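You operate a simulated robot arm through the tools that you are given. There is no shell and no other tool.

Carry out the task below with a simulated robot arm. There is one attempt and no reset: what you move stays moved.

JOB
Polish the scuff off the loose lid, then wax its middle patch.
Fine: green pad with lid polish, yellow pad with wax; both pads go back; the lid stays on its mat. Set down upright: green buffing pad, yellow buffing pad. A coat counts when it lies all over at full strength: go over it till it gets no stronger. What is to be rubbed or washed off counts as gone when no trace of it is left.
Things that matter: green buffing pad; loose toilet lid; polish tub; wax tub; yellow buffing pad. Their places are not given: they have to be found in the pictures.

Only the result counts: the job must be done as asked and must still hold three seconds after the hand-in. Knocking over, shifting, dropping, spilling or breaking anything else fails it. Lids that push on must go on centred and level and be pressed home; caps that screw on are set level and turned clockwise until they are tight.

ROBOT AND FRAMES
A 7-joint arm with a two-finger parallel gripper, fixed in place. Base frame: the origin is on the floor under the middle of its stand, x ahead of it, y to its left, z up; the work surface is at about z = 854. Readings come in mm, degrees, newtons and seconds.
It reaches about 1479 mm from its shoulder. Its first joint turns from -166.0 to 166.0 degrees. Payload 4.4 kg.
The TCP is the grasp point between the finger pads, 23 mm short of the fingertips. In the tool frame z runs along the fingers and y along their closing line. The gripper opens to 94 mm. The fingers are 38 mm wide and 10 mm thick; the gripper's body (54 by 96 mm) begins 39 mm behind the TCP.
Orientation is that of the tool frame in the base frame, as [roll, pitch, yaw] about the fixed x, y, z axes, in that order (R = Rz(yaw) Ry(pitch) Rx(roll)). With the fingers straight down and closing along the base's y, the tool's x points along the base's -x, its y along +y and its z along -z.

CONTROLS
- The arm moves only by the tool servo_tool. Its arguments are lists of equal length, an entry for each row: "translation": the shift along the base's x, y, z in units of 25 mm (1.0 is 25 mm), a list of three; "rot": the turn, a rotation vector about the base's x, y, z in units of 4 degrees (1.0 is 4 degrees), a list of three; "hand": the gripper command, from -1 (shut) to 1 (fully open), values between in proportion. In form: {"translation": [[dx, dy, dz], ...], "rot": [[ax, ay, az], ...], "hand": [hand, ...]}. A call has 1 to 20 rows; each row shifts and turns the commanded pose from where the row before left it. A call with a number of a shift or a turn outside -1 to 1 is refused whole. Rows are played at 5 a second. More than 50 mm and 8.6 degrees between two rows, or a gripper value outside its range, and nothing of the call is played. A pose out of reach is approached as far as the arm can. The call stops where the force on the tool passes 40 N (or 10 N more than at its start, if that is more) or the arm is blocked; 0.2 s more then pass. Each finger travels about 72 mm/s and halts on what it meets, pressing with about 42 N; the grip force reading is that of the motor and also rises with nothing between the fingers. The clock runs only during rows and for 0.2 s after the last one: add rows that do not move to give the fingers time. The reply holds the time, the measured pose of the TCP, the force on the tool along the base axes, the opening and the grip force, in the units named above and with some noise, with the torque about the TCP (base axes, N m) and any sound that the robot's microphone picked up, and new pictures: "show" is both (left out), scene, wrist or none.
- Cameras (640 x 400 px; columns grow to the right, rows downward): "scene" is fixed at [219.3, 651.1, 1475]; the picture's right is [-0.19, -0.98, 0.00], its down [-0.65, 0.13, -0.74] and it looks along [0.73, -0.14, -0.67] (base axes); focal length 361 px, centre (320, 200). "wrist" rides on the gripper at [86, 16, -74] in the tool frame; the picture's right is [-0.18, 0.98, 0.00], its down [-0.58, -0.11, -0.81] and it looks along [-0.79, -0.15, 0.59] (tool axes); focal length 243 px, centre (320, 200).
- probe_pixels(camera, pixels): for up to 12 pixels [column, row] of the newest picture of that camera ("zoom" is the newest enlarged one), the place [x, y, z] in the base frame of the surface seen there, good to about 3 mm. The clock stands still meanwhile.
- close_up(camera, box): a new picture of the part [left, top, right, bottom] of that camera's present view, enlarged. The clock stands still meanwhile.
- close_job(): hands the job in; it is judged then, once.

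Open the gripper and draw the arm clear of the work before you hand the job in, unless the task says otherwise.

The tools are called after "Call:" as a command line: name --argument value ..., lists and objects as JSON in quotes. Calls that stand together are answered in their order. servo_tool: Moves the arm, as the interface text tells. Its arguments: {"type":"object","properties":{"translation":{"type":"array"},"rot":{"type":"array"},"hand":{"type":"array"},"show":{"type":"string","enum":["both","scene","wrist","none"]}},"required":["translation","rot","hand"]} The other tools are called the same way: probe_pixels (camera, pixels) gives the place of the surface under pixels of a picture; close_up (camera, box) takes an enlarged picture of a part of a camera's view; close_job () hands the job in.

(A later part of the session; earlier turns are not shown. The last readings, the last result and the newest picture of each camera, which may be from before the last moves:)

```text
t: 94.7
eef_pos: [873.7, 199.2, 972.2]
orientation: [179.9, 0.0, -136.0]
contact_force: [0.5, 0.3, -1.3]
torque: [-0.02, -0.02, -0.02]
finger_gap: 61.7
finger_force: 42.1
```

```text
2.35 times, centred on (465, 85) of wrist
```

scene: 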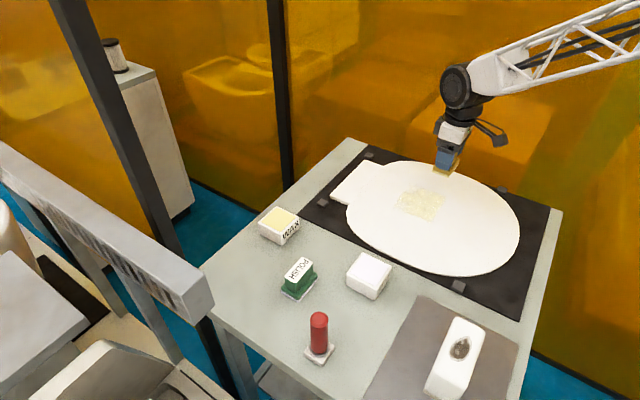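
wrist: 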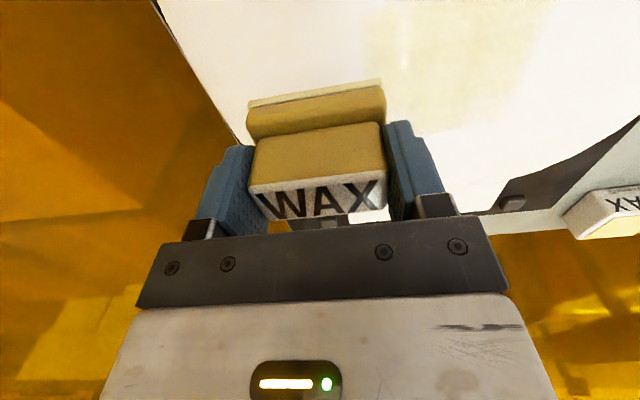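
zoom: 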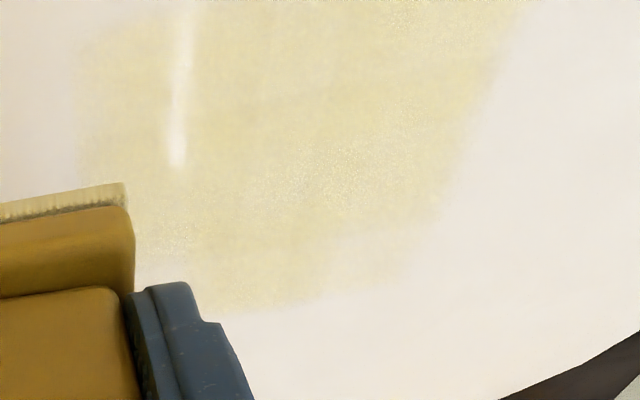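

The coat grows in blocks; its near edge is fixed at one line while other sides can still grow. I continue with a stroke further toward +l (x+, y−) side, starting at about (821, 220).

Call:
servo_tool --translation '[[-0.737, 0.297, -0.4], [-0.737, 0.297, -0.6], [-0.737, 0.297, -0.7], [0, 0, -0.6], [0, 0, 0], [0, 0, -0.06], [0, 0, 0]]' --rot '[[0, 0, 0], [0, 0, 0], [0, 0, 0], [0, 0, 0], [0, 0, 0], [0, 0, 0], [0, 0, 0]]' --hand '[-1, -1, -1, -1, -1, -1, -1]' --show "none"

```text
t: 96.3
eef_pos: [819.5, 219.9, 913.0]
orientation: [-179.9, 0.2, -136.1]
contact_force: [-10.4, -1.4, 25.9]
torque: [-0.08, 0.7, 0.02]
finger_gap: 61.5
finger_force: 41.8
```

27 N here; I ease 0.5 mm and stroke along to the far side in steps.

Call:
servo_tool --translation '[[0, 0, 0.02], [0.3535, 0.3535, 0], [0.3535, 0.3535, 0], [0.3535, 0.3535, 0], [0.3535, 0.3535, 0]]' --rot '[[0, 0, 0], [0, 0, 0], [0, 0, 0], [0, 0, 0], [0, 0, 0]]' --hand '[-1, -1, -1, -1, -1]' --show "none"

```text
t: 97.5
eef_pos: [853.6, 255.0, 914.8]
orientation: [-180.0, 0.2, -135.9]
contact_force: [0.5, -0.5, -1.1]
torque: [0.0, 0.03, 0.0]
finger_gap: 61.5
finger_force: 41.9
```

Contact lost; lower 1 mm and continue.

Call:
servo_tool --translation '[[0, 0, -0.05], [0, 0, 0], [0.3535, 0.3535, 0], [0.3535, 0.3535, 0], [0.3535, 0.3535, 0], [0.3535, 0.3535, 0]]' --rot '[[0, 0, 0], [0, 0, 0], [0, 0, 0], [0, 0, 0], [0, 0, 0], [0, 0, 0]]' --hand '[-1, -1, -1, -1, -1, -1]' --show "none"

```text
t: 98.9
eef_pos: [889.2, 289.6, 914.1]
orientation: [-180.0, 0.2, -136.1]
contact_force: [0.4, 0.9, -0.7]
torque: [0.01, 0.03, 0.02]
finger_gap: 61.5
finger_force: 41.9
```

Still no contact; the surface falls slightly here. Lower 1 mm.

Call:
servo_tool --translation '[[0, 0, -0.03], [0, 0, -0.01], [0, 0, 0]]' --rot '[[0, 0, 0], [0, 0, 0], [0, 0, 0]]' --hand '[-1, -1, -1]' --show "none"

```text
t: 99.7
eef_pos: [890.0, 288.8, 912.5]
orientation: [-180.0, 0.3, -136.0]
contact_force: [-1.0, 5.9, 12.7]
torque: [0.25, 0.23, -0.03]
finger_gap: 61.6
finger_force: 41.6
```

Contact 14 N. Stroke back toward the near side.

Call:
servo_tool --translation '[[-0.3535, -0.3535, 0], [-0.3535, -0.3535, 0], [-0.3535, -0.3535, 0], [-0.3535, -0.3535, 0], [-0.3535, -0.3535, 0], [-0.3535, -0.3535, 0], [-0.3535, -0.3535, 0]]' --rot '[[0, 0, 0], [0, 0, 0], [0, 0, 0], [0, 0, 0], [0, 0, 0], [0, 0, 0], [0, 0, 0]]' --hand '[-1, -1, -1, -1, -1, -1, -1]' --show "none"

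```text
t: 101.3
eef_pos: [829.3, 228.3, 913.1]
orientation: [-180.0, 0.4, -136.0]
contact_force: [12.6, 10.0, 31.5]
torque: [0.28, -0.13, -0.11]
finger_gap: 61.6
finger_force: 41.4
```

31 N; I ease 0.5 mm and stroke out again.

Call:
servo_tool --translation '[[0, 0, 0.02], [0.3535, 0.3535, 0], [0.3535, 0.3535, 0], [0.3535, 0.3535, 0], [0.3535, 0.3535, 0], [0.3535, 0.3535, 0], [0.3535, 0.3535, 0], [0.3535, 0.3535, 0]]' --rot '[[0, 0, 0], [0, 0, 0], [0, 0, 0], [0, 0, 0], [0, 0, 0], [0, 0, 0], [0, 0, 0], [0, 0, 0]]' --hand '[-1, -1, -1, -1, -1, -1, -1, -1]' --show "none"

```text
t: 103.1
eef_pos: [888.3, 291.0, 911.6]
orientation: [-180.0, 0.2, -136.0]
contact_force: [-7.0, -4.9, 17.2]
torque: [-0.11, 0.04, -0.04]
finger_gap: 61.3
finger_force: 41.9
```

17 N here. I shift over by 35 mm and stroke back along the middle column.

Call:
servo_tool --translation '[[-0.33, 0.33, 0.01], [-0.33, 0.33, 0], [-0.33, 0.33, 0], [-0.3535, -0.3535, 0], [-0.3535, -0.3535, 0], [-0.3535, -0.3535, 0], [-0.3535, -0.3535, 0]]' --rot '[[0, 0, 0], [0, 0, 0], [0, 0, 0], [0, 0, 0], [0, 0, 0], [0, 0, 0], [0, 0, 0]]' --hand '[-1, -1, -1, -1, -1, -1, -1]' --show "none"

```text
t: 104.7
eef_pos: [829.9, 277.3, 914.1]
orientation: [180.0, 0.2, -136.1]
contact_force: [0.6, 1.3, 1.9]
torque: [0.07, -0.15, 0.04]
finger_gap: 61.4
finger_force: 42.5
```

Light contact; lower 0.6 mm and go on.

Call:
servo_tool --translation '[[0, 0, -0.025], [-0.3535, -0.3535, 0], [-0.3535, -0.3535, 0], [-0.3535, -0.3535, 0], [-0.3535, -0.3535, 0], [0.3535, 0.3535, 0], [0.3535, 0.3535, 0], [0.3535, 0.3535, 0], [0.3535, 0.3535, 0]]' --rot '[[0, 0, 0], [0, 0, 0], [0, 0, 0], [0, 0, 0], [0, 0, 0], [0, 0, 0], [0, 0, 0], [0, 0, 0], [0, 0, 0]]' --hand '[-1, -1, -1, -1, -1, -1, -1, -1, -1]' --show "none"

```text
t: 106.7
eef_pos: [830.0, 278.3, 913.5]
orientation: [-180.0, 0.2, -136.0]
contact_force: [-0.5, 0.2, -0.5]
torque: [-0.03, 0.0, -0.04]
finger_gap: 61.6
finger_force: 42.3
```

Contact lost again (the pad creeps up in the grip). I lower 1 mm to regain contact.

Call:
servo_tool --translation '[[0, 0, -0.04], [0, 0, 0], [0, 0, 0]]' --rot '[[0, 0, 0], [0, 0, 0], [0, 0, 0]]' --hand '[-1, -1, -1]' --show "none"

```text
t: 107.5
eef_pos: [829.4, 278.8, 913.7]
orientation: [179.9, 0.4, -135.9]
contact_force: [2.6, 2.7, 11.1]
torque: [0.03, 0.05, -0.06]
finger_gap: 61.4
finger_force: 41.9
```

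12 N. Stroke to the far side, then back toward the middle.

Call:
servo_tool --translation '[[0.3535, 0.3535, 0], [0.3535, 0.3535, 0], [0.3535, 0.3535, 0], [0.3535, 0.3535, 0], [-0.3535, -0.3535, 0], [-0.3535, -0.3535, 0], [-0.3535, -0.3535, 0], [-0.3535, -0.3535, 0]]' --rot '[[0, 0, 0], [0, 0, 0], [0, 0, 0], [0, 0, 0], [0, 0, 0], [0, 0, 0], [0, 0, 0], [0, 0, 0]]' --hand '[-1, -1, -1, -1, -1, -1, -1, -1]' --show "none"

```text
t: 109.3
eef_pos: [828.6, 279.1, 914.1]
orientation: [-180.0, 0.2, -136.0]
contact_force: [4.2, 5.2, 14.0]
torque: [0.15, -0.2, -0.02]
finger_gap: 61.4
finger_force: 41.8
```

Steady at 15 N. Strokes down to the near side and back to the far side.

Call:
servo_tool --translation '[[-0.3535, -0.3535, 0], [-0.3535, -0.3535, 0], [-0.3535, -0.3535, 0], [-0.3535, -0.3535, 0], [0.3535, 0.3535, 0], [0.3535, 0.3535, 0], [0.3535, 0.3535, 0], [0.3535, 0.3535, 0]]' --rot '[[0, 0, 0], [0, 0, 0], [0, 0, 0], [0, 0, 0], [0, 0, 0], [0, 0, 0], [0, 0, 0], [0, 0, 0]]' --hand '[-1, -1, -1, -1, -1, -1, -1, -1]' --show "none"

```text
t: 111.1
eef_pos: [829.7, 280.7, 912.9]
orientation: [-180.0, 0.2, -136.2]
contact_force: [-9.6, -8.9, 26.4]
torque: [-0.38, 0.44, 0.03]
finger_gap: 61.5
finger_force: 42.4
```

Good contact (27 N). I ease slightly, stroke to the far side, shift over toward −l and come back along that column.

Call:
servo_tool --translation '[[0.3535, 0.3535, 0.015], [0.3535, 0.3535, 0], [0.3535, 0.3535, 0], [0.3535, 0.3535, 0], [-0.33, 0.33, 0], [-0.33, 0.33, 0], [-0.33, 0.33, 0], [-0.3535, -0.3535, 0], [-0.3535, -0.3535, 0], [-0.3535, -0.3535, 0], [-0.3535, -0.3535, 0]]' --rot '[[0, 0, 0], [0, 0, 0], [0, 0, 0], [0, 0, 0], [0, 0, 0], [0, 0, 0], [0, 0, 0], [0, 0, 0], [0, 0, 0], [0, 0, 0], [0, 0, 0]]' --hand '[-1, -1, -1, -1, -1, -1, -1, -1, -1, -1, -1]' --show "none"

```text
t: 111.8
eef_pos: [848.7, 300.9, 913.5]
orientation: [-179.9, 0.3, -136.1]
contact_force: [-0.4, -0.1, 6.1]
torque: [0.04, 0.26, 0.01]
finger_gap: 61.2
finger_force: 41.7
stopped in row 3: the force on the tool passed its limit at 42 N (the readings are from after the stop); the commanded pose is now the measured one
```

It stopped on force; now at (849, 301) with 7 N. I continue: on to the far side, shift over and come back.

Call:
servo_tool --translation '[[0.3535, 0.3535, 0], [0.3535, 0.3535, 0], [-0.33, 0.33, 0], [-0.33, 0.33, 0], [-0.33, 0.33, 0], [-0.3535, -0.3535, 0], [-0.3535, -0.3535, 0], [-0.3535, -0.3535, 0]]' --rot '[[0, 0, 0], [0, 0, 0], [0, 0, 0], [0, 0, 0], [0, 0, 0], [0, 0, 0], [0, 0, 0], [0, 0, 0]]' --hand '[-1, -1, -1, -1, -1, -1, -1, -1]' --show "none"

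```text
t: 113.6
eef_pos: [816.6, 317.0, 914.6]
orientation: [-179.9, 0.3, -136.1]
contact_force: [0.0, -0.3, -1.4]
torque: [-0.01, -0.01, -0.01]
finger_gap: 61.8
finger_force: 42.2
```

No contact; lower 1.2 mm and check.

Call:
servo_tool --translation '[[0, 0, -0.04], [0, 0, -0.01], [0, 0, 0]]' --rot '[[0, 0, 0], [0, 0, 0], [0, 0, 0]]' --hand '[-1, -1, -1]' --show "none"

```text
t: 114.4
eef_pos: [816.7, 315.6, 913.3]
orientation: [-179.9, 0.3, -136.0]
contact_force: [-5.9, -1.9, 30.2]
torque: [-0.13, 0.95, 0.02]
finger_gap: 61.6
finger_force: 42.5
```

31 N with slight bias toward −x. I ease 0.5 mm, trim the tilt 0.15°, and stroke this column.

Call:
servo_tool --translation '[[0, 0, 0.02], [-0.3535, -0.3535, 0], [-0.3535, -0.3535, 0], [-0.3535, -0.3535, 0], [-0.3535, -0.3535, 0], [-0.3535, -0.3535, 0]]' --rot '[[0, 0.04, 0], [0, 0, 0], [0, 0, 0], [0, 0, 0], [0, 0, 0], [0, 0, 0]]' --hand '[-1, -1, -1, -1, -1, -1]' --show "none"

```text
t: 115.5
eef_pos: [789.7, 289.6, 913.0]
orientation: [180.0, 0.3, -135.9]
contact_force: [0.0, -0.9, 3.2]
torque: [-0.09, 0.04, 0.01]
finger_gap: 61.3
finger_force: 42.6
stopped in row 5: the force on the tool passed its limit at 43 N (the readings are from after the stop); the commanded pose is now the measured one
```

Stopped on force; now light contact. I continue at this height: down to the near edge then out to the far side.

Call:
servo_tool --translation '[[-0.3535, -0.3535, 0], [-0.3535, -0.3535, 0], [0.3535, 0.3535, 0], [0.3535, 0.3535, 0], [0.3535, 0.3535, 0], [0.3535, 0.3535, 0]]' --rot '[[0, 0, 0], [0, 0, 0], [0, 0, 0], [0, 0, 0], [0, 0, 0], [0, 0, 0]]' --hand '[-1, -1, -1, -1, -1, -1]' --show "none"

```text
t: 116.9
eef_pos: [807.5, 306.9, 913.9]
orientation: [180.0, 0.4, -136.0]
contact_force: [-0.3, 0.2, -1.3]
torque: [-0.01, 0.03, -0.04]
finger_gap: 61.4
finger_force: 42.0
```

Contact lost; lower 0.9 mm and stroke further.

Call:
servo_tool --translation '[[0, 0, -0.035], [0, 0, 0], [0.3535, 0.3535, 0], [0.3535, 0.3535, 0], [0.3535, 0.3535, 0]]' --rot '[[0, 0, 0], [0, 0, 0], [0, 0, 0], [0, 0, 0], [0, 0, 0]]' --hand '[-1, -1, -1, -1, -1]' --show "none"

```text
t: 118.1
eef_pos: [832.8, 334.4, 913.5]
orientation: [-179.9, 0.5, -136.0]
contact_force: [-9.3, -7.8, 30.1]
torque: [-0.62, 1.03, 0.05]
finger_gap: 61.3
finger_force: 41.7
```

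31 N; ease 0.6 mm, reach the far side and come back.

Call:
servo_tool --translation '[[0, 0, 0.025], [0.3535, 0.3535, 0], [-0.3535, -0.3535, 0], [-0.3535, -0.3535, 0], [-0.3535, -0.3535, 0], [-0.3535, -0.3535, 0], [-0.3535, -0.3535, 0]]' --rot '[[0, 0.04, 0], [0, 0, 0], [0, 0, 0], [0, 0, 0], [0, 0, 0], [0, 0, 0], [0, 0, 0]]' --hand '[-1, -1, -1, -1, -1, -1, -1]' --show "none"

```text
t: 119.7
eef_pos: [797.6, 297.5, 913.1]
orientation: [-180.0, 0.4, -136.0]
contact_force: [10.7, 9.8, 30.1]
torque: [0.06, -0.21, -0.01]
finger_gap: 61.4
finger_force: 42.2
```

Good contact still (31 N). I lift and look at the coat.

Call:
servo_tool --translation '[[0, 0, 0.4], [0, 0, 1], [0, 0, 1], [0.8, -0.8, 0], [0.8, -0.8, 0], [0.8, -0.8, 0], [0.8, -0.8, 0], [0.4, -0.4, 0], [0, 0, 0]]' --rot '[[0, 0, 0], [0, 0, 0], [0, 0, 0], [0, 0, 0], [0, 0, 0], [0, 0, 0], [0, 0, 0], [0, 0, 0], [0, 0, 0]]' --hand '[-1, -1, -1, -1, -1, -1, -1, -1, -1]'

Call:
close_up --camera "scene" --box '[370, 155, 480, 235]'

```text
t: 121.7
eef_pos: [887.0, 207.7, 971.1]
orientation: [179.9, 0.2, -136.0]
contact_force: [-0.1, 0.2, 0.0]
torque: [0.02, -0.04, 0.0]
finger_gap: 61.4
finger_force: 41.7
```

scene: 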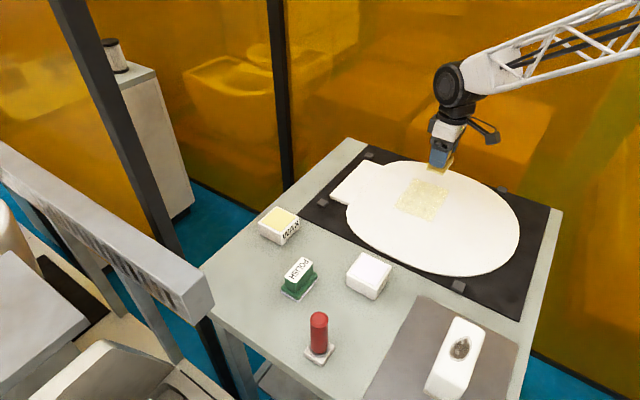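
wrist: 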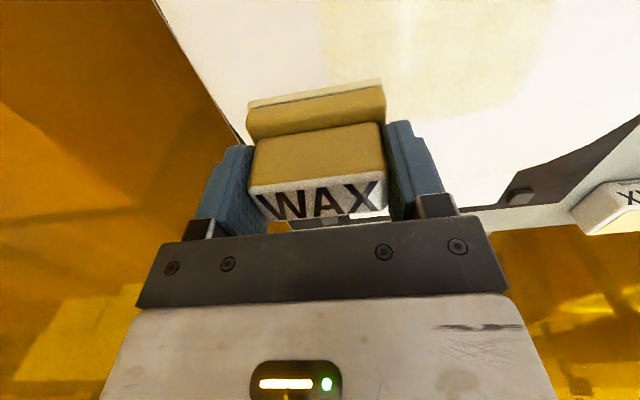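

```text
5.00 times, centred on (425, 195) of scene
```

zoom: 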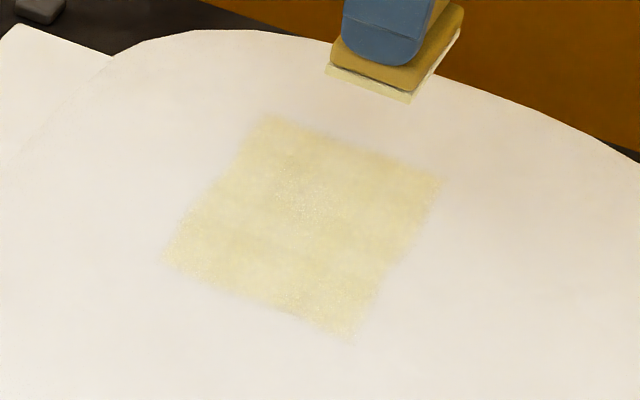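

Now the coat is a clear square. I probe its corners and check the wrist view.

Call:
probe_pixels --camera "zoom" --pixels '[[165, 260], [270, 118], [440, 180], [355, 340], [215, 190], [355, 148], [395, 260], [260, 302], [300, 225]]'

Call:
close_up --camera "wrist" --box '[340, 0, 600, 160]'

```text
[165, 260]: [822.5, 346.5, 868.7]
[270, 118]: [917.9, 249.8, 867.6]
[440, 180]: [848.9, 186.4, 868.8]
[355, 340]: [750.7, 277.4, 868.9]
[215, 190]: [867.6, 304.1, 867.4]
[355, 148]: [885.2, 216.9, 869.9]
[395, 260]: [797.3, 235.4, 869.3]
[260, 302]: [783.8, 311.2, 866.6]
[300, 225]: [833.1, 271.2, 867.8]
```

```text
2.46 times, centred on (470, 80) of wrist
```

zoom: 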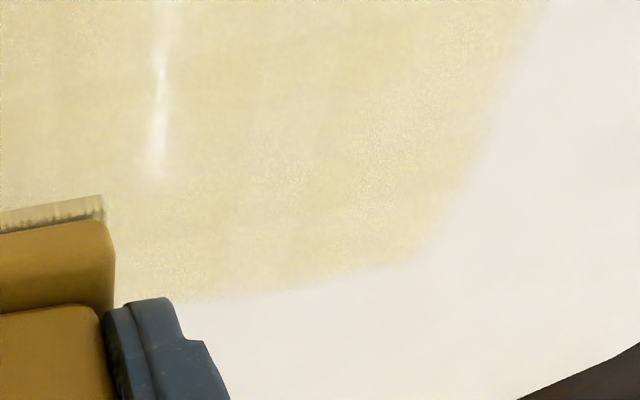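

The coat now spans about 135 × 97 mm; three sides are confirmed boundaries, the far +l side (x+, y−) still needs testing. I reload the pad with wax first: carry it back over the wax tub.

Call:
servo_tool --translation '[[-0.1667, 0.9378, 0.3], [-0.1667, 0.9378, 0.3], [-0.1667, 0.9378, 0], [-0.1667, 0.9378, 0], [-0.1667, 0.9378, 0], [-0.1667, 0.9378, 0], [-0.1667, 0.9378, 0], [-0.1667, 0.9378, 0], [-0.1667, 0.9378, 0], [-0.1667, 0.9378, 0], [-0.1667, 0.9378, 0], [-0.1667, 0.9378, 0], [-0.1667, 0.9378, 0], [-0.1667, 0.9378, 0], [-0.1667, 0.9378, 0], [-0.1667, 0.9378, 0], [-0.1667, 0.9378, 0], [-0.1667, 0.9378, 0], [0, 0, 0], [0, 0, 0]]' --rot '[[0, 0, 0], [0, 0, 0], [0, 0, 0], [0, 0, 0], [0, 0, 0], [0, 0, 0], [0, 0, 0], [0, 0, 0], [0, 0, 0], [0, 0, 0], [0, 0, 0], [0, 0, 0], [0, 0, 0], [0, 0, 0], [0, 0, 0], [0, 0, 0], [0, 0, 0], [0, 0, 0], [0, 0, 0], [0, 0, 0]]' --hand '[-1, -1, -1, -1, -1, -1, -1, -1, -1, -1, -1, -1, -1, -1, -1, -1, -1, -1, -1, -1]'

Call:
close_up --camera "scene" --box '[370, 155, 480, 235]'

```text
t: 125.9
eef_pos: [814.1, 628.8, 987.8]
orientation: [179.9, 0.1, -136.1]
contact_force: [0.2, 0.0, -1.3]
torque: [0.02, 0.03, 0.01]
finger_gap: 61.4
finger_force: 42.1
```

scene: 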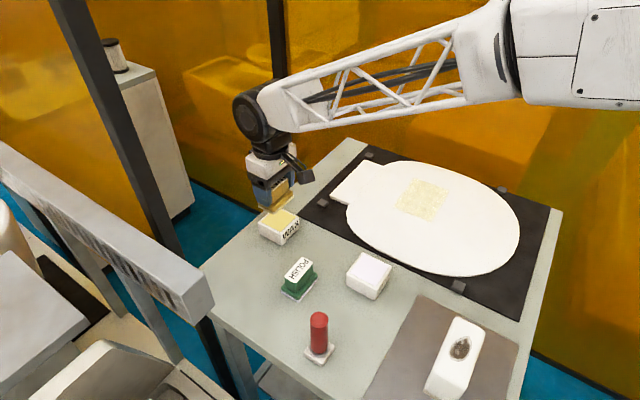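
wrist: 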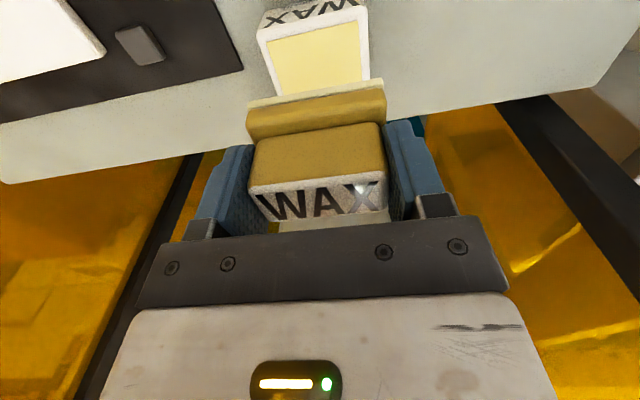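

```text
5.00 times, centred on (425, 195) of scene
```

zoom: 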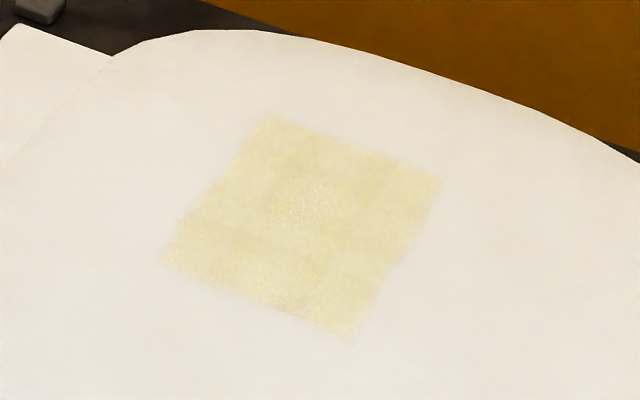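

The patch looks nearly even, slightly blotchy. I lower the pad to the wax tub.

Call:
servo_tool --translation '[[-0.06, 0.03, -0.7], [0, 0, -0.7], [0, 0, -0.4], [0, 0, 0], [0, 0, 0]]' --rot '[[0, 0, 0], [0, 0, 0], [0, 0, 0], [0, 0, 0], [0, 0, 0]]' --hand '[-1, -1, -1, -1, -1]' --show "none"

```text
t: 127.1
eef_pos: [810.7, 630.6, 943.2]
orientation: [180.0, 0.4, -136.0]
contact_force: [0.4, 0.2, -1.9]
torque: [0.0, 0.0, -0.01]
finger_gap: 61.4
finger_force: 41.9
```

Call:
servo_tool --translation '[[0, 0, -0.12], [0, 0, -0.06], [0, 0, -0.03], [0, 0, 0]]' --rot '[[0, 0, 0], [0, 0, 0], [0, 0, 0], [0, 0, 0]]' --hand '[-1, -1, -1, -1]' --show "none"

```text
t: 128.1
eef_pos: [812.5, 630.9, 937.4]
orientation: [179.9, 0.2, -136.0]
contact_force: [0.2, 0.3, -2.1]
torque: [-0.02, -0.01, 0.0]
finger_gap: 61.5
finger_force: 42.0
```

Not touching yet; another 1–2 mm in small steps.

Call:
servo_tool --translation '[[0, 0, -0.04], [0, 0, -0.03], [0, 0, 0]]' --rot '[[0, 0, 0], [0, 0, 0], [0, 0, 0]]' --hand '[-1, -1, -1]' --show "none"

```text
t: 128.9
eef_pos: [810.7, 630.3, 935.8]
orientation: [179.9, 0.3, -135.9]
contact_force: [1.6, 0.1, 2.4]
torque: [-0.12, -0.15, 0.08]
finger_gap: 61.6
finger_force: 41.6
```

Contact. A little more press, hold, then lift.

Call:
servo_tool --translation '[[0, 0, -0.03], [0, 0, 0], [0, 0, 0.01], [0, 0, 0.4], [0, 0, 1], [0, 0, 0.6], [0, 0, 0]]' --rot '[[0, 0, 0], [0, 0, 0], [0, 0, 0], [0, 0, 0], [0, 0, 0], [0, 0, 0], [0, 0, 0]]' --hand '[-1, -1, -1, -1, -1, -1, -1]'

Call:
close_up --camera "scene" --box '[230, 160, 340, 250]'

```text
t: 130.5
eef_pos: [809.5, 630.0, 983.3]
orientation: [179.8, 0.2, -135.9]
contact_force: [0.0, -1.3, -0.9]
torque: [0.01, -0.01, 0.0]
finger_gap: 61.5
finger_force: 41.8
```

scene: 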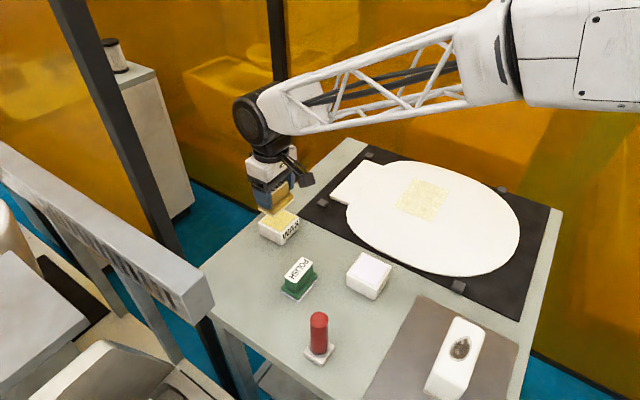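
wrist: 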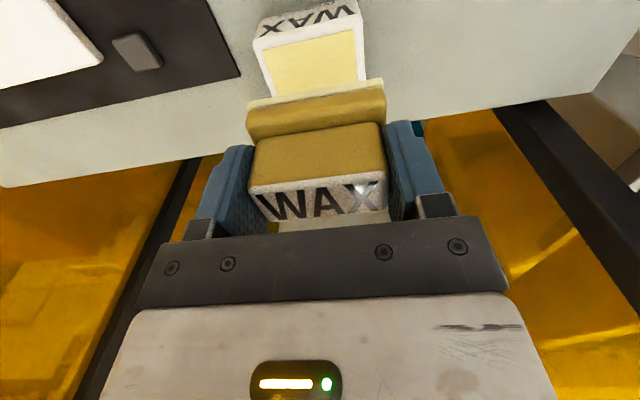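

```text
4.44 times, centred on (285, 205) of scene
```

zoom: 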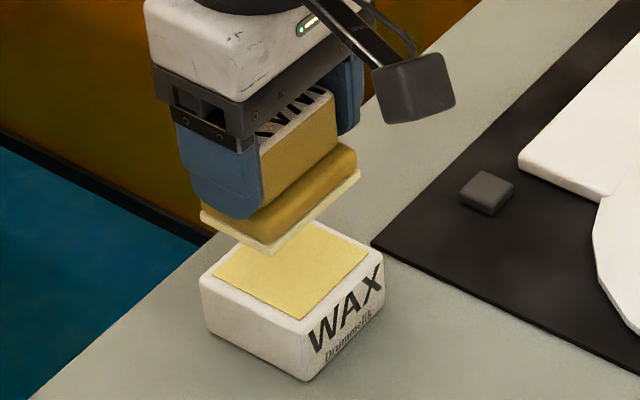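

Tub unmoved; pad reloaded. I carry it to the far +l side of the patch at about (847, 200).

Call:
servo_tool --translation '[[0.08, -0.9555, 0], [0.08, -0.9555, 0], [0.08, -0.9555, 0], [0.08, -0.9555, 0], [0.08, -0.9555, 0], [0.08, -0.9555, 0], [0.08, -0.9555, 0], [0.08, -0.9555, 0], [0.08, -0.9555, 0], [0.08, -0.9555, 0], [0.08, -0.9555, 0], [0.08, -0.9555, 0], [0.08, -0.9555, 0], [0.08, -0.9555, -0.2], [0.08, -0.9555, -0.4], [0.08, -0.9555, -0.6], [0.08, -0.9555, -0.6], [0.08, -0.9555, -0.6], [0, 0, -0.2], [0, 0, 0]]' --rot '[[0, 0, 0], [0, 0, 0], [0, 0, 0], [0, 0, 0], [0, 0, 0], [0, 0, 0], [0, 0, 0], [0, 0, 0], [0, 0, 0], [0, 0, 0], [0, 0, 0], [0, 0, 0], [0, 0, 0], [0, 0, 0], [0, 0, 0], [0, 0, 0], [0, 0, 0], [0, 0, 0], [0, 0, 0], [0, 0, 0]]' --hand '[-1, -1, -1, -1, -1, -1, -1, -1, -1, -1, -1, -1, -1, -1, -1, -1, -1, -1, -1, -1]' --show "none"

```text
t: 134.7
eef_pos: [846.9, 202.4, 919.7]
orientation: [180.0, 0.3, -135.9]
contact_force: [-0.3, 0.4, -1.3]
torque: [0.01, 0.0, 0.06]
finger_gap: 61.4
finger_force: 41.9
```

Now to contact in small steps.

Call:
servo_tool --translation '[[0, 0, -0.16], [0, 0, -0.08], [0, 0, -0.04], [0, 0, 0]]' --rot '[[0, 0, 0], [0, 0, 0], [0, 0, 0], [0, 0, 0]]' --hand '[-1, -1, -1, -1]' --show "none"

```text
t: 135.7
eef_pos: [847.5, 200.1, 913.4]
orientation: [180.0, 0.3, -136.0]
contact_force: [-1.1, 1.1, 5.7]
torque: [-0.26, -0.02, -0.09]
finger_gap: 61.5
finger_force: 42.0
```

Light contact at z≈913.4. Press 0.5 mm and stroke toward the far side.

Call:
servo_tool --translation '[[0, 0, -0.02], [0.3535, 0.3535, 0], [0.3535, 0.3535, 0], [0.3535, 0.3535, 0], [0.3535, 0.3535, 0], [0.3535, 0.3535, 0], [0.3535, 0.3535, 0]]' --rot '[[0, 0, 0], [0, 0, 0], [0, 0, 0], [0, 0, 0], [0, 0, 0], [0, 0, 0], [0, 0, 0]]' --hand '[-1, -1, -1, -1, -1, -1, -1]' --show "none"

```text
t: 137.3
eef_pos: [898.6, 252.2, 913.8]
orientation: [179.9, 0.4, -136.0]
contact_force: [-1.3, -2.6, 6.0]
torque: [-0.35, -0.07, -0.12]
finger_gap: 61.7
finger_force: 42.2
```

Contact is toward the +l end; I trim the tilt by 0.4° and stroke back with slightly more pressure.

Call:
servo_tool --translation '[[0, 0, -0.02], [-0.3535, -0.3535, 0], [-0.3535, -0.3535, 0], [-0.3535, -0.3535, 0], [-0.3535, -0.3535, 0], [-0.3535, -0.3535, 0], [-0.3535, -0.3535, 0]]' --rot '[[-0.07, -0.07, 0], [0, 0, 0], [0, 0, 0], [0, 0, 0], [0, 0, 0], [0, 0, 0], [0, 0, 0]]' --hand '[-1, -1, -1, -1, -1, -1, -1]' --show "none"

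```text
t: 138.9
eef_pos: [847.4, 201.4, 913.3]
orientation: [-179.6, 0.3, -136.1]
contact_force: [13.5, 8.7, 35.1]
torque: [0.35, 0.19, -0.09]
finger_gap: 61.6
finger_force: 41.7
```

36 N; ease 0.75 mm. Now I stroke lengthwise along the near edge from this end to the other.

Call:
servo_tool --translation '[[0, 0, 0.03], [-0.3645, 0.3645, 0], [-0.3645, 0.3645, 0], [-0.3645, 0.3645, 0], [-0.3645, 0.3645, 0]]' --rot '[[0, 0, 0], [0, 0, 0], [0, 0, 0], [0, 0, 0], [0, 0, 0]]' --hand '[-1, -1, -1, -1, -1]' --show "none"

```text
t: 139.5
eef_pos: [840.5, 207.3, 912.7]
orientation: [-179.7, 0.4, -136.0]
contact_force: [0.1, 0.9, 6.3]
torque: [0.04, 0.29, -0.02]
finger_gap: 61.7
finger_force: 41.8
stopped in row 3: the force on the tool passed its limit at 50 N (the readings are from after the stop); the commanded pose is now the measured one
```

Stopped on force, now light. I continue the lengthwise stroke a bit higher.

Call:
servo_tool --translation '[[-0.3535, 0.3535, 0], [-0.3535, 0.3535, 0], [-0.3535, 0.3535, 0], [-0.3535, 0.3535, 0]]' --rot '[[0, 0, 0], [0, 0, 0], [0, 0, 0], [0, 0, 0]]' --hand '[-1, -1, -1, -1]' --show "none"

```text
t: 140.5
eef_pos: [804.8, 243.1, 912.3]
orientation: [-179.7, 0.3, -136.0]
contact_force: [6.1, -4.0, 14.6]
torque: [-0.2, 0.17, 0.12]
finger_gap: 61.8
finger_force: 42.0
```

Steady at ~16 N. I continue the lengthwise stroke to the other end and back.

Call:
servo_tool --translation '[[-0.3535, 0.3535, 0], [-0.3535, 0.3535, 0], [-0.3535, 0.3535, 0.01], [-0.3535, 0.3535, 0], [0.3535, -0.3535, 0], [0.3535, -0.3535, 0], [0.3535, -0.3535, 0], [0.3535, -0.3535, 0]]' --rot '[[0, 0, 0], [0, 0, 0], [0, 0, 0], [0, 0, 0], [0, 0, 0], [0, 0, 0], [0, 0, 0], [0, 0, 0]]' --hand '[-1, -1, -1, -1, -1, -1, -1, -1]' --show "none"

```text
t: 141.6
eef_pos: [770.9, 275.4, 913.1]
orientation: [-179.5, 0.5, -135.9]
contact_force: [0.8, -1.0, 5.6]
torque: [-0.22, -0.01, 0.07]
finger_gap: 61.5
finger_force: 41.9
stopped in row 5: the force on the tool passed its limit at 53 N (the readings are from after the stop); the commanded pose is now the measured one
```

Force spiked again, so I raise slightly, and check the lid's position in a picture.

Call:
servo_tool --translation '[[0, 0, 0.4], [0, 0, 1], [0, 0, 0.8], [0.7, -0.7, 0], [0.8, -0.8, 0], [0.8, -0.8, 0], [0.8, -0.8, 0], [0.8, -0.8, 0], [0.5, -0.5, 0], [0, 0, 0]]' --rot '[[0, 0, 0], [0, 0, 0], [0, 0, 0], [0, 0, 0], [0, 0, 0], [0, 0, 0], [0, 0, 0], [0, 0, 0], [0, 0, 0], [0, 0, 0]]' --hand '[-1, -1, -1, -1, -1, -1, -1, -1, -1, -1]'

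Call:
close_up --camera "scene" --box '[370, 155, 480, 235]'

Call:
probe_pixels --camera "zoom" --pixels '[[165, 260], [270, 118], [440, 180], [355, 340]]'

Call:
probe_pixels --camera "scene" --pixels '[[332, 196], [366, 164], [349, 213], [505, 205], [517, 235], [500, 262], [470, 273], [420, 262], [370, 237]]'

```text
t: 143.8
eef_pos: [881.6, 162.9, 967.8]
orientation: [-179.6, 0.5, -135.8]
contact_force: [-0.6, 0.6, -1.7]
torque: [-0.02, 0.0, 0.01]
finger_gap: 61.7
finger_force: 41.5
```

scene: 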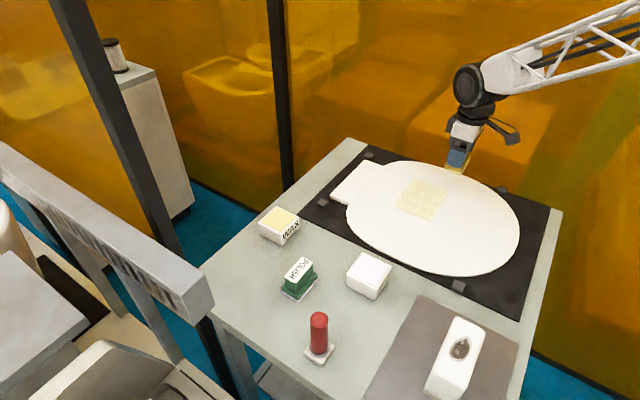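
wrist: 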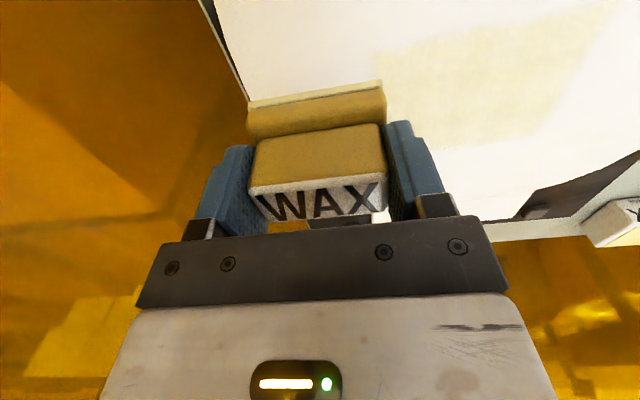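

```text
5.00 times, centred on (425, 195) of scene
```

zoom: 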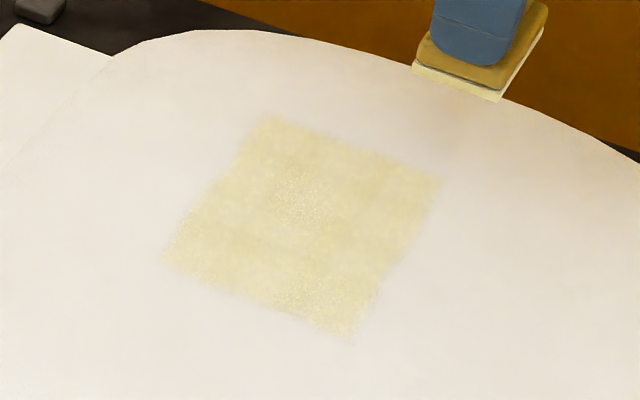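

```text
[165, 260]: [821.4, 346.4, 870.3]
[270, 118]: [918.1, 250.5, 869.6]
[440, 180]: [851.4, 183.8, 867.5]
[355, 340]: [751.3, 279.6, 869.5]
```

```text
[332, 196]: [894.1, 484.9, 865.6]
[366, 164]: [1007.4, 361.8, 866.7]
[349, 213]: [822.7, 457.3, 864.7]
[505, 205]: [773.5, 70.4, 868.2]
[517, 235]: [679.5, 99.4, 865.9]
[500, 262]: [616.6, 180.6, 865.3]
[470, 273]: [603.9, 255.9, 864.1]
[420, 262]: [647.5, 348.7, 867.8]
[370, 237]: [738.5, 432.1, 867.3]
```

The lid is unmoved and the patch did not grow past that side, so its corners are about (821,346), (918,250), (850,185), (751,279). I'll now do a systematic second round over the whole patch, starting at the (840, 212) corner.

Call:
servo_tool --translation '[[-0.81, 0.92, -0.6], [-0.81, 0.92, -0.7], [0, 0, -0.6], [0, 0, -0.2], [0, 0, -0.06], [0, 0, 0]]' --rot '[[0, 0, 0], [0, 0, 0], [0, 0, 0], [0, 0, 0], [0, 0, 0], [0, 0, 0]]' --hand '[-1, -1, -1, -1, -1, -1]' --show "none"

```text
t: 145.2
eef_pos: [841.9, 210.0, 914.6]
orientation: [-179.5, 0.6, -135.9]
contact_force: [0.4, 0.0, -1.7]
torque: [0.0, -0.01, -0.02]
finger_gap: 61.5
finger_force: 41.9
```

Just above; lower 1.2 mm and start stroking.

Call:
servo_tool --translation '[[0, 0, -0.05], [0, 0, 0], [0.379, 0.379, 0], [0.379, 0.379, 0], [0.379, 0.379, 0], [0.379, 0.379, 0], [0.379, 0.379, 0]]' --rot '[[0, 0, 0], [0, 0, 0], [0, 0, 0], [0, 0, 0], [0, 0, 0], [0, 0, 0], [0, 0, 0]]' --hand '[-1, -1, -1, -1, -1, -1, -1]' --show "none"

```text
t: 146.8
eef_pos: [889.0, 259.7, 913.9]
orientation: [-179.6, 0.3, -136.0]
contact_force: [-4.6, -3.8, 11.3]
torque: [-0.35, 0.38, -0.03]
finger_gap: 61.7
finger_force: 41.8
```

12 N. A tiny tilt trim, then stroke back.

Call:
servo_tool --translation '[[-0.379, -0.379, 0], [-0.379, -0.379, 0], [-0.379, -0.379, 0], [-0.379, -0.379, 0], [-0.379, -0.379, 0]]' --rot '[[-0.04, 0.04, 0], [0, 0, 0], [0, 0, 0], [0, 0, 0], [0, 0, 0]]' --hand '[-1, -1, -1, -1, -1]' --show "none"

```text
t: 148.0
eef_pos: [841.7, 209.1, 913.2]
orientation: [-179.5, 0.4, -135.8]
contact_force: [7.7, 8.2, 22.6]
torque: [0.52, -0.05, -0.17]
finger_gap: 61.6
finger_force: 41.7
```

24 N, centred. Ease 0.4 mm; stroke forward again, then shift 25 mm over.

Call:
servo_tool --translation '[[0.379, 0.379, 0.015], [0.379, 0.379, 0], [0.379, 0.379, 0], [0.379, 0.379, 0], [0.379, 0.379, 0], [-0.354, 0.354, 0], [-0.354, 0.354, 0]]' --rot '[[0, 0, 0], [0, 0, 0], [0, 0, 0], [0, 0, 0], [0, 0, 0], [0, 0, 0], [0, 0, 0]]' --hand '[-1, -1, -1, -1, -1, -1, -1]' --show "none"

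```text
t: 149.2
eef_pos: [886.5, 255.6, 913.6]
orientation: [-179.7, 0.2, -135.9]
contact_force: [-1.6, 0.3, 6.3]
torque: [0.14, -0.1, 0.08]
finger_gap: 61.7
finger_force: 41.7
stopped in row 6: the force on the tool passed its limit at 41 N (the readings are from after the stop); the commanded pose is now the measured one
```

Stopped at the end of that stroke. I shift over 25 mm and stroke back.

Call:
servo_tool --translation '[[-0.354, 0.354, -0.01], [-0.354, 0.354, 0], [-0.379, -0.379, 0], [-0.379, -0.379, 0], [-0.379, -0.379, 0], [-0.379, -0.379, 0], [-0.379, -0.379, 0]]' --rot '[[0, 0, 0], [0, 0, 0], [0, 0, 0], [0, 0, 0], [0, 0, 0], [0, 0, 0], [0, 0, 0]]' --hand '[-1, -1, -1, -1, -1, -1, -1]' --show "none"

```text
t: 150.8
eef_pos: [819.8, 226.4, 913.9]
orientation: [-179.6, 0.2, -135.9]
contact_force: [0.8, 0.3, -1.6]
torque: [0.01, 0.02, 0.01]
finger_gap: 61.3
finger_force: 41.9
```

Contact was lost; lower 0.9 mm and stroke forward.

Call:
servo_tool --translation '[[0, 0, -0.035], [0, 0, 0], [0.379, 0.379, 0], [0.379, 0.379, 0], [0.379, 0.379, 0], [0.379, 0.379, 0], [0.379, 0.379, 0]]' --rot '[[0, 0, 0], [0, 0, 0], [0, 0, 0], [0, 0, 0], [0, 0, 0], [0, 0, 0], [0, 0, 0]]' --hand '[-1, -1, -1, -1, -1, -1, -1]' --show "none"

```text
t: 152.4
eef_pos: [869.7, 276.0, 913.5]
orientation: [-179.7, 0.2, -135.9]
contact_force: [-8.5, -8.4, 24.8]
torque: [-0.25, 0.3, 0.01]
finger_gap: 61.6
finger_force: 42.8
```

26 N, centred. Ease 0.4 mm and stroke back.

Call:
servo_tool --translation '[[-0.379, -0.379, 0.015], [-0.379, -0.379, 0], [-0.379, -0.379, 0], [-0.379, -0.379, 0], [-0.379, -0.379, 0]]' --rot '[[0, 0, 0], [0, 0, 0], [0, 0, 0], [0, 0, 0], [0, 0, 0]]' --hand '[-1, -1, -1, -1, -1]' --show "none"

```text
t: 153.6
eef_pos: [822.2, 225.7, 912.7]
orientation: [-179.6, 0.1, -135.9]
contact_force: [10.2, 8.9, 25.1]
torque: [0.4, -0.45, -0.02]
finger_gap: 61.6
finger_force: 41.9
```

Good, 26 N. Shift 25 mm over and stroke forward.

Call:
servo_tool --translation '[[-0.354, 0.354, 0.02], [-0.354, 0.354, 0], [0.379, 0.379, 0], [0.379, 0.379, 0], [0.379, 0.379, 0], [0.379, 0.379, 0], [0.379, 0.379, 0]]' --rot '[[0, 0, 0], [0, 0, 0], [0, 0, 0], [0, 0, 0], [0, 0, 0], [0, 0, 0], [0, 0, 0]]' --hand '[-1, -1, -1, -1, -1, -1, -1]' --show "none"

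```text
t: 154.5
eef_pos: [816.9, 255.7, 911.4]
orientation: [-179.7, 0.3, -135.9]
contact_force: [-1.7, -0.5, 5.7]
torque: [0.04, 0.06, 0.03]
finger_gap: 61.8
finger_force: 41.9
stopped in row 4: the force on the tool passed its limit at 42 N (the readings are from after the stop); the commanded pose is now the measured one
```

Stopped on force mid-stroke; continuing forward from there.

Call:
servo_tool --translation '[[0.379, 0.379, 0.01], [0.379, 0.379, 0], [0.379, 0.379, 0], [0.379, 0.379, 0]]' --rot '[[0, 0, 0], [0, 0, 0], [0, 0, 0], [0, 0, 0]]' --hand '[-1, -1, -1, -1]' --show "none"

```text
t: 155.5
eef_pos: [854.7, 293.2, 912.5]
orientation: [-179.5, 0.3, -135.9]
contact_force: [-2.0, -4.4, 8.3]
torque: [-0.16, 0.05, -0.03]
finger_gap: 61.9
finger_force: 41.9
```

Good, ~10 N. Stroke back and forth along this column.

Call:
servo_tool --translation '[[-0.379, -0.379, 0], [-0.379, -0.379, 0], [-0.379, -0.379, 0], [-0.379, -0.379, 0], [-0.379, -0.379, 0]]' --rot '[[0, 0, 0], [0, 0, 0], [0, 0, 0], [0, 0, 0], [0, 0, 0]]' --hand '[-1, -1, -1, -1, -1]' --show "none"

```text
t: 156.7
eef_pos: [807.5, 246.7, 912.7]
orientation: [-179.7, 0.1, -135.9]
contact_force: [4.7, 4.0, 12.4]
torque: [0.17, -0.24, 0.04]
finger_gap: 61.6
finger_force: 41.8
```

Steady at 13 N. Forward and back once more.

Call:
servo_tool --translation '[[0.379, 0.379, 0], [0.379, 0.379, 0], [0.379, 0.379, 0], [0.379, 0.379, 0], [0.379, 0.379, 0], [-0.354, 0.354, 0], [-0.354, 0.354, 0]]' --rot '[[0, 0, 0], [0, 0, 0], [0, 0, 0], [0, 0, 0], [0, 0, 0], [0, 0, 0], [0, 0, 0]]' --hand '[-1, -1, -1, -1, -1, -1, -1]' --show "none"

```text
t: 158.3
eef_pos: [840.0, 310.9, 912.6]
orientation: [-179.6, 0.1, -135.9]
contact_force: [4.3, -3.3, 11.8]
torque: [-0.12, -0.22, -0.04]
finger_gap: 61.6
finger_force: 42.5
```

Steady at 13 N at the far side of the next column. Stroke back along it.

Call:
servo_tool --translation '[[-0.379, -0.379, 0], [-0.379, -0.379, 0], [-0.379, -0.379, 0], [-0.379, -0.379, 0], [-0.379, -0.379, 0]]' --rot '[[0, 0, 0], [0, 0, 0], [0, 0, 0], [0, 0, 0], [0, 0, 0]]' --hand '[-1, -1, -1, -1, -1]' --show "none"

```text
t: 159.5
eef_pos: [791.0, 264.7, 913.4]
orientation: [-179.6, 0.2, -135.9]
contact_force: [1.7, 2.3, 4.3]
torque: [0.08, -0.19, 0.05]
finger_gap: 61.7
finger_force: 41.8
```

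5.5 N; lower 0.4 mm, stroke forward, shift 15 mm over and come back.

Call:
servo_tool --translation '[[0.379, 0.379, -0.015], [0.379, 0.379, 0], [0.379, 0.379, 0], [0.379, 0.379, 0], [0.379, 0.379, 0], [-0.424, 0.424, 0]]' --rot '[[0, 0, 0], [0, 0, 0], [0, 0, 0], [0, 0, 0], [0, 0, 0], [0, 0, 0]]' --hand '[-1, -1, -1, -1, -1, -1]' --show "none"

```text
t: 160.9
eef_pos: [827.8, 322.2, 912.9]
orientation: [-179.6, 0.3, -135.9]
contact_force: [6.2, -6.2, 17.9]
torque: [-0.22, 0.13, 0.09]
finger_gap: 61.7
finger_force: 42.0
```

Good, 19 N. Stroke back along the last column.

Call:
servo_tool --translation '[[-0.379, -0.379, 0], [-0.379, -0.379, 0], [-0.379, -0.379, 0], [-0.379, -0.379, 0], [-0.379, -0.379, 0]]' --rot '[[0, 0, 0], [0, 0, 0], [0, 0, 0], [0, 0, 0], [0, 0, 0]]' --hand '[-1, -1, -1, -1, -1]' --show "none"

```text
t: 162.1
eef_pos: [778.0, 273.1, 913.1]
orientation: [-179.6, 0.3, -136.0]
contact_force: [4.4, 5.0, 12.7]
torque: [0.09, -0.27, 0.07]
finger_gap: 61.6
finger_force: 42.2
```

14 N. Now a lengthwise pass along the near edge toward the other end.

Call:
servo_tool --translation '[[0.379, -0.379, 0], [0.379, -0.379, 0], [0.379, -0.379, 0], [0.379, -0.379, 0]]' --rot '[[0, 0, 0], [0, 0, 0], [0, 0, 0], [0, 0, 0]]' --hand '[-1, -1, -1, -1]' --show "none"

```text
t: 163.1
eef_pos: [817.3, 238.8, 912.3]
orientation: [-179.6, 0.2, -135.9]
contact_force: [-8.2, 8.4, 24.2]
torque: [0.21, 0.2, -0.01]
finger_gap: 61.2
finger_force: 42.0
```

Call:
servo_tool --translation '[[0.379, -0.379, 0.015], [0.379, -0.379, 0], [0.379, -0.379, 0]]' --rot '[[0, 0, 0], [0, 0, 0], [0, 0, 0]]' --hand '[-1, -1, -1]' --show "none"

```text
t: 163.9
eef_pos: [845.1, 207.1, 913.0]
orientation: [-179.7, 0.1, -135.9]
contact_force: [-7.3, 4.2, 15.0]
torque: [-0.05, -0.1, 0.02]
finger_gap: 61.7
finger_force: 42.2
```

Good, 16 N. Shift inward 30 mm and stroke lengthwise back.

Call:
servo_tool --translation '[[0.424, 0.424, 0], [0.424, 0.424, 0], [-0.379, 0.379, 0], [-0.379, 0.379, 0], [-0.379, 0.379, 0], [-0.379, 0.379, 0]]' --rot '[[0, 0, 0], [0, 0, 0], [0, 0, 0], [0, 0, 0], [0, 0, 0], [0, 0, 0]]' --hand '[-1, -1, -1, -1, -1, -1]' --show "none"

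```text
t: 165.3
eef_pos: [828.9, 266.1, 912.7]
orientation: [-179.7, 0.3, -135.9]
contact_force: [8.0, -9.6, 22.9]
torque: [-0.4, 0.05, 0.18]
finger_gap: 61.7
finger_force: 41.6
```

Call:
servo_tool --translation '[[-0.379, 0.379, 0.015], [-0.379, 0.379, 0], [-0.379, 0.379, 0], [0.424, 0.424, 0], [0.424, 0.424, 0]]' --rot '[[0, 0, 0], [0, 0, 0], [0, 0, 0], [0, 0, 0], [0, 0, 0]]' --hand '[-1, -1, -1, -1, -1]' --show "none"

```text
t: 166.5
eef_pos: [820.8, 316.1, 913.2]
orientation: [-179.7, 0.0, -136.0]
contact_force: [-2.9, -2.0, 3.1]
torque: [-0.11, -0.07, -0.06]
finger_gap: 61.7
finger_force: 41.7
```

Light contact at the far edge; lower 0.5 mm and stroke lengthwise along the far side.

Call:
servo_tool --translation '[[0.379, -0.379, -0.02], [0.379, -0.379, 0], [0.379, -0.379, 0], [0.379, -0.379, 0]]' --rot '[[0, 0, 0], [0, 0, 0], [0, 0, 0], [0, 0, 0]]' --hand '[-1, -1, -1, -1]' --show "none"

```text
t: 167.5
eef_pos: [860.1, 277.0, 912.1]
orientation: [-179.6, 0.2, -135.9]
contact_force: [-4.2, 5.2, 11.0]
torque: [0.11, 0.19, -0.04]
finger_gap: 61.6
finger_force: 42.7
```

Call:
servo_tool --translation '[[0.379, -0.379, 0], [0.379, -0.379, 0], [0.379, -0.379, 0], [-0.379, 0.379, 0], [-0.379, 0.379, 0], [-0.379, 0.379, 0]]' --rot '[[0, 0, 0], [0, 0, 0], [0, 0, 0], [0, 0, 0], [0, 0, 0], [0, 0, 0]]' --hand '[-1, -1, -1, -1, -1, -1]' --show "none"

```text
t: 168.9
eef_pos: [859.4, 277.0, 912.2]
orientation: [-179.5, 0.2, -135.9]
contact_force: [7.0, -8.0, 22.7]
torque: [-0.43, -0.17, 0.12]
finger_gap: 61.4
finger_force: 41.8
```

A full round is done. I lift and inspect the coat.

Call:
servo_tool --translation '[[0, 0, 0.4], [0, 0, 1], [0, 0, 0.8], [0.7, -0.7, 0], [0.8, -0.8, 0], [0.8, -0.8, 0], [0, -0.5, 0], [0, 0, 0]]' --rot '[[0, 0, 0], [0, 0, 0], [0, 0, 0], [0, 0, 0], [0, 0, 0], [0, 0, 0], [0, 0, 0], [0, 0, 0]]' --hand '[-1, -1, -1, -1, -1, -1, -1, -1]'

Call:
close_up --camera "scene" --box '[370, 155, 480, 235]'

Call:
close_up --camera "wrist" --box '[340, 0, 640, 190]'

```text
t: 170.7
eef_pos: [918.5, 207.4, 967.3]
orientation: [-179.4, 0.2, -135.9]
contact_force: [-0.9, 0.4, -1.6]
torque: [-0.01, 0.01, 0.0]
finger_gap: 61.6
finger_force: 41.9
```

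scene: 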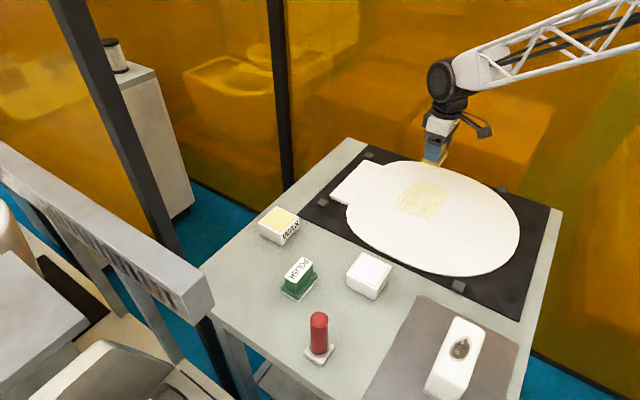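
wrist: 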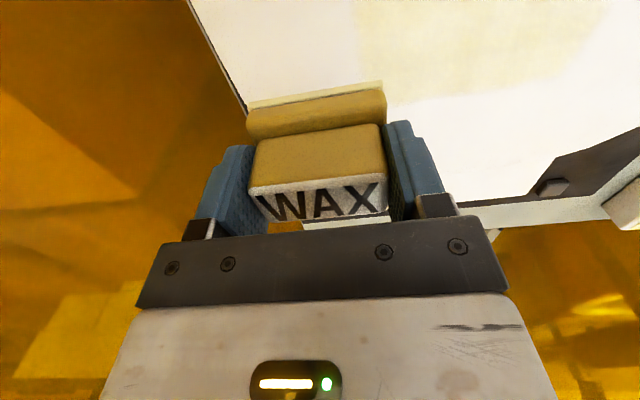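

```text
5.00 times, centred on (425, 195) of scene
```

zoom: 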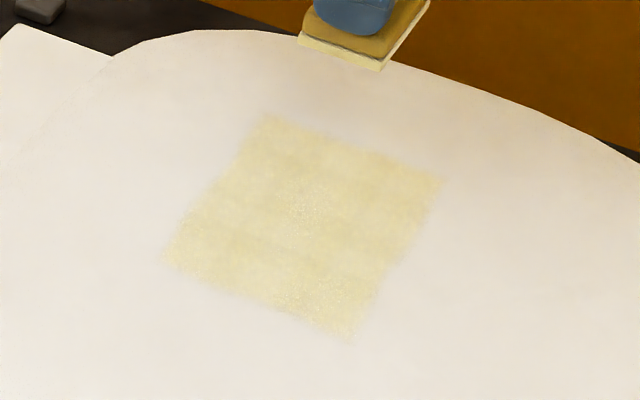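

```text
2.11 times, centred on (490, 95) of wrist
```

zoom: 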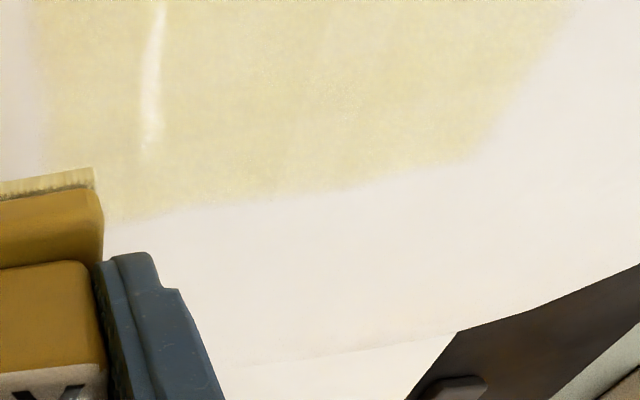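

The coat looks even, with little change from before. I zoom closer at the patch to judge uniformity.

Call:
close_up --camera "scene" --box '[390, 175, 455, 226]'

```text
7.84 times, centred on (422, 200) of scene
```

zoom: 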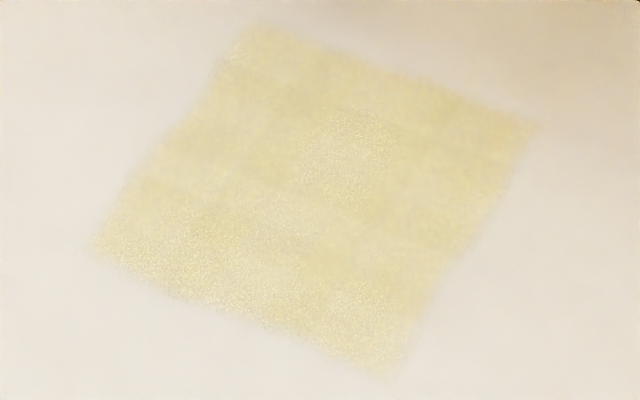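

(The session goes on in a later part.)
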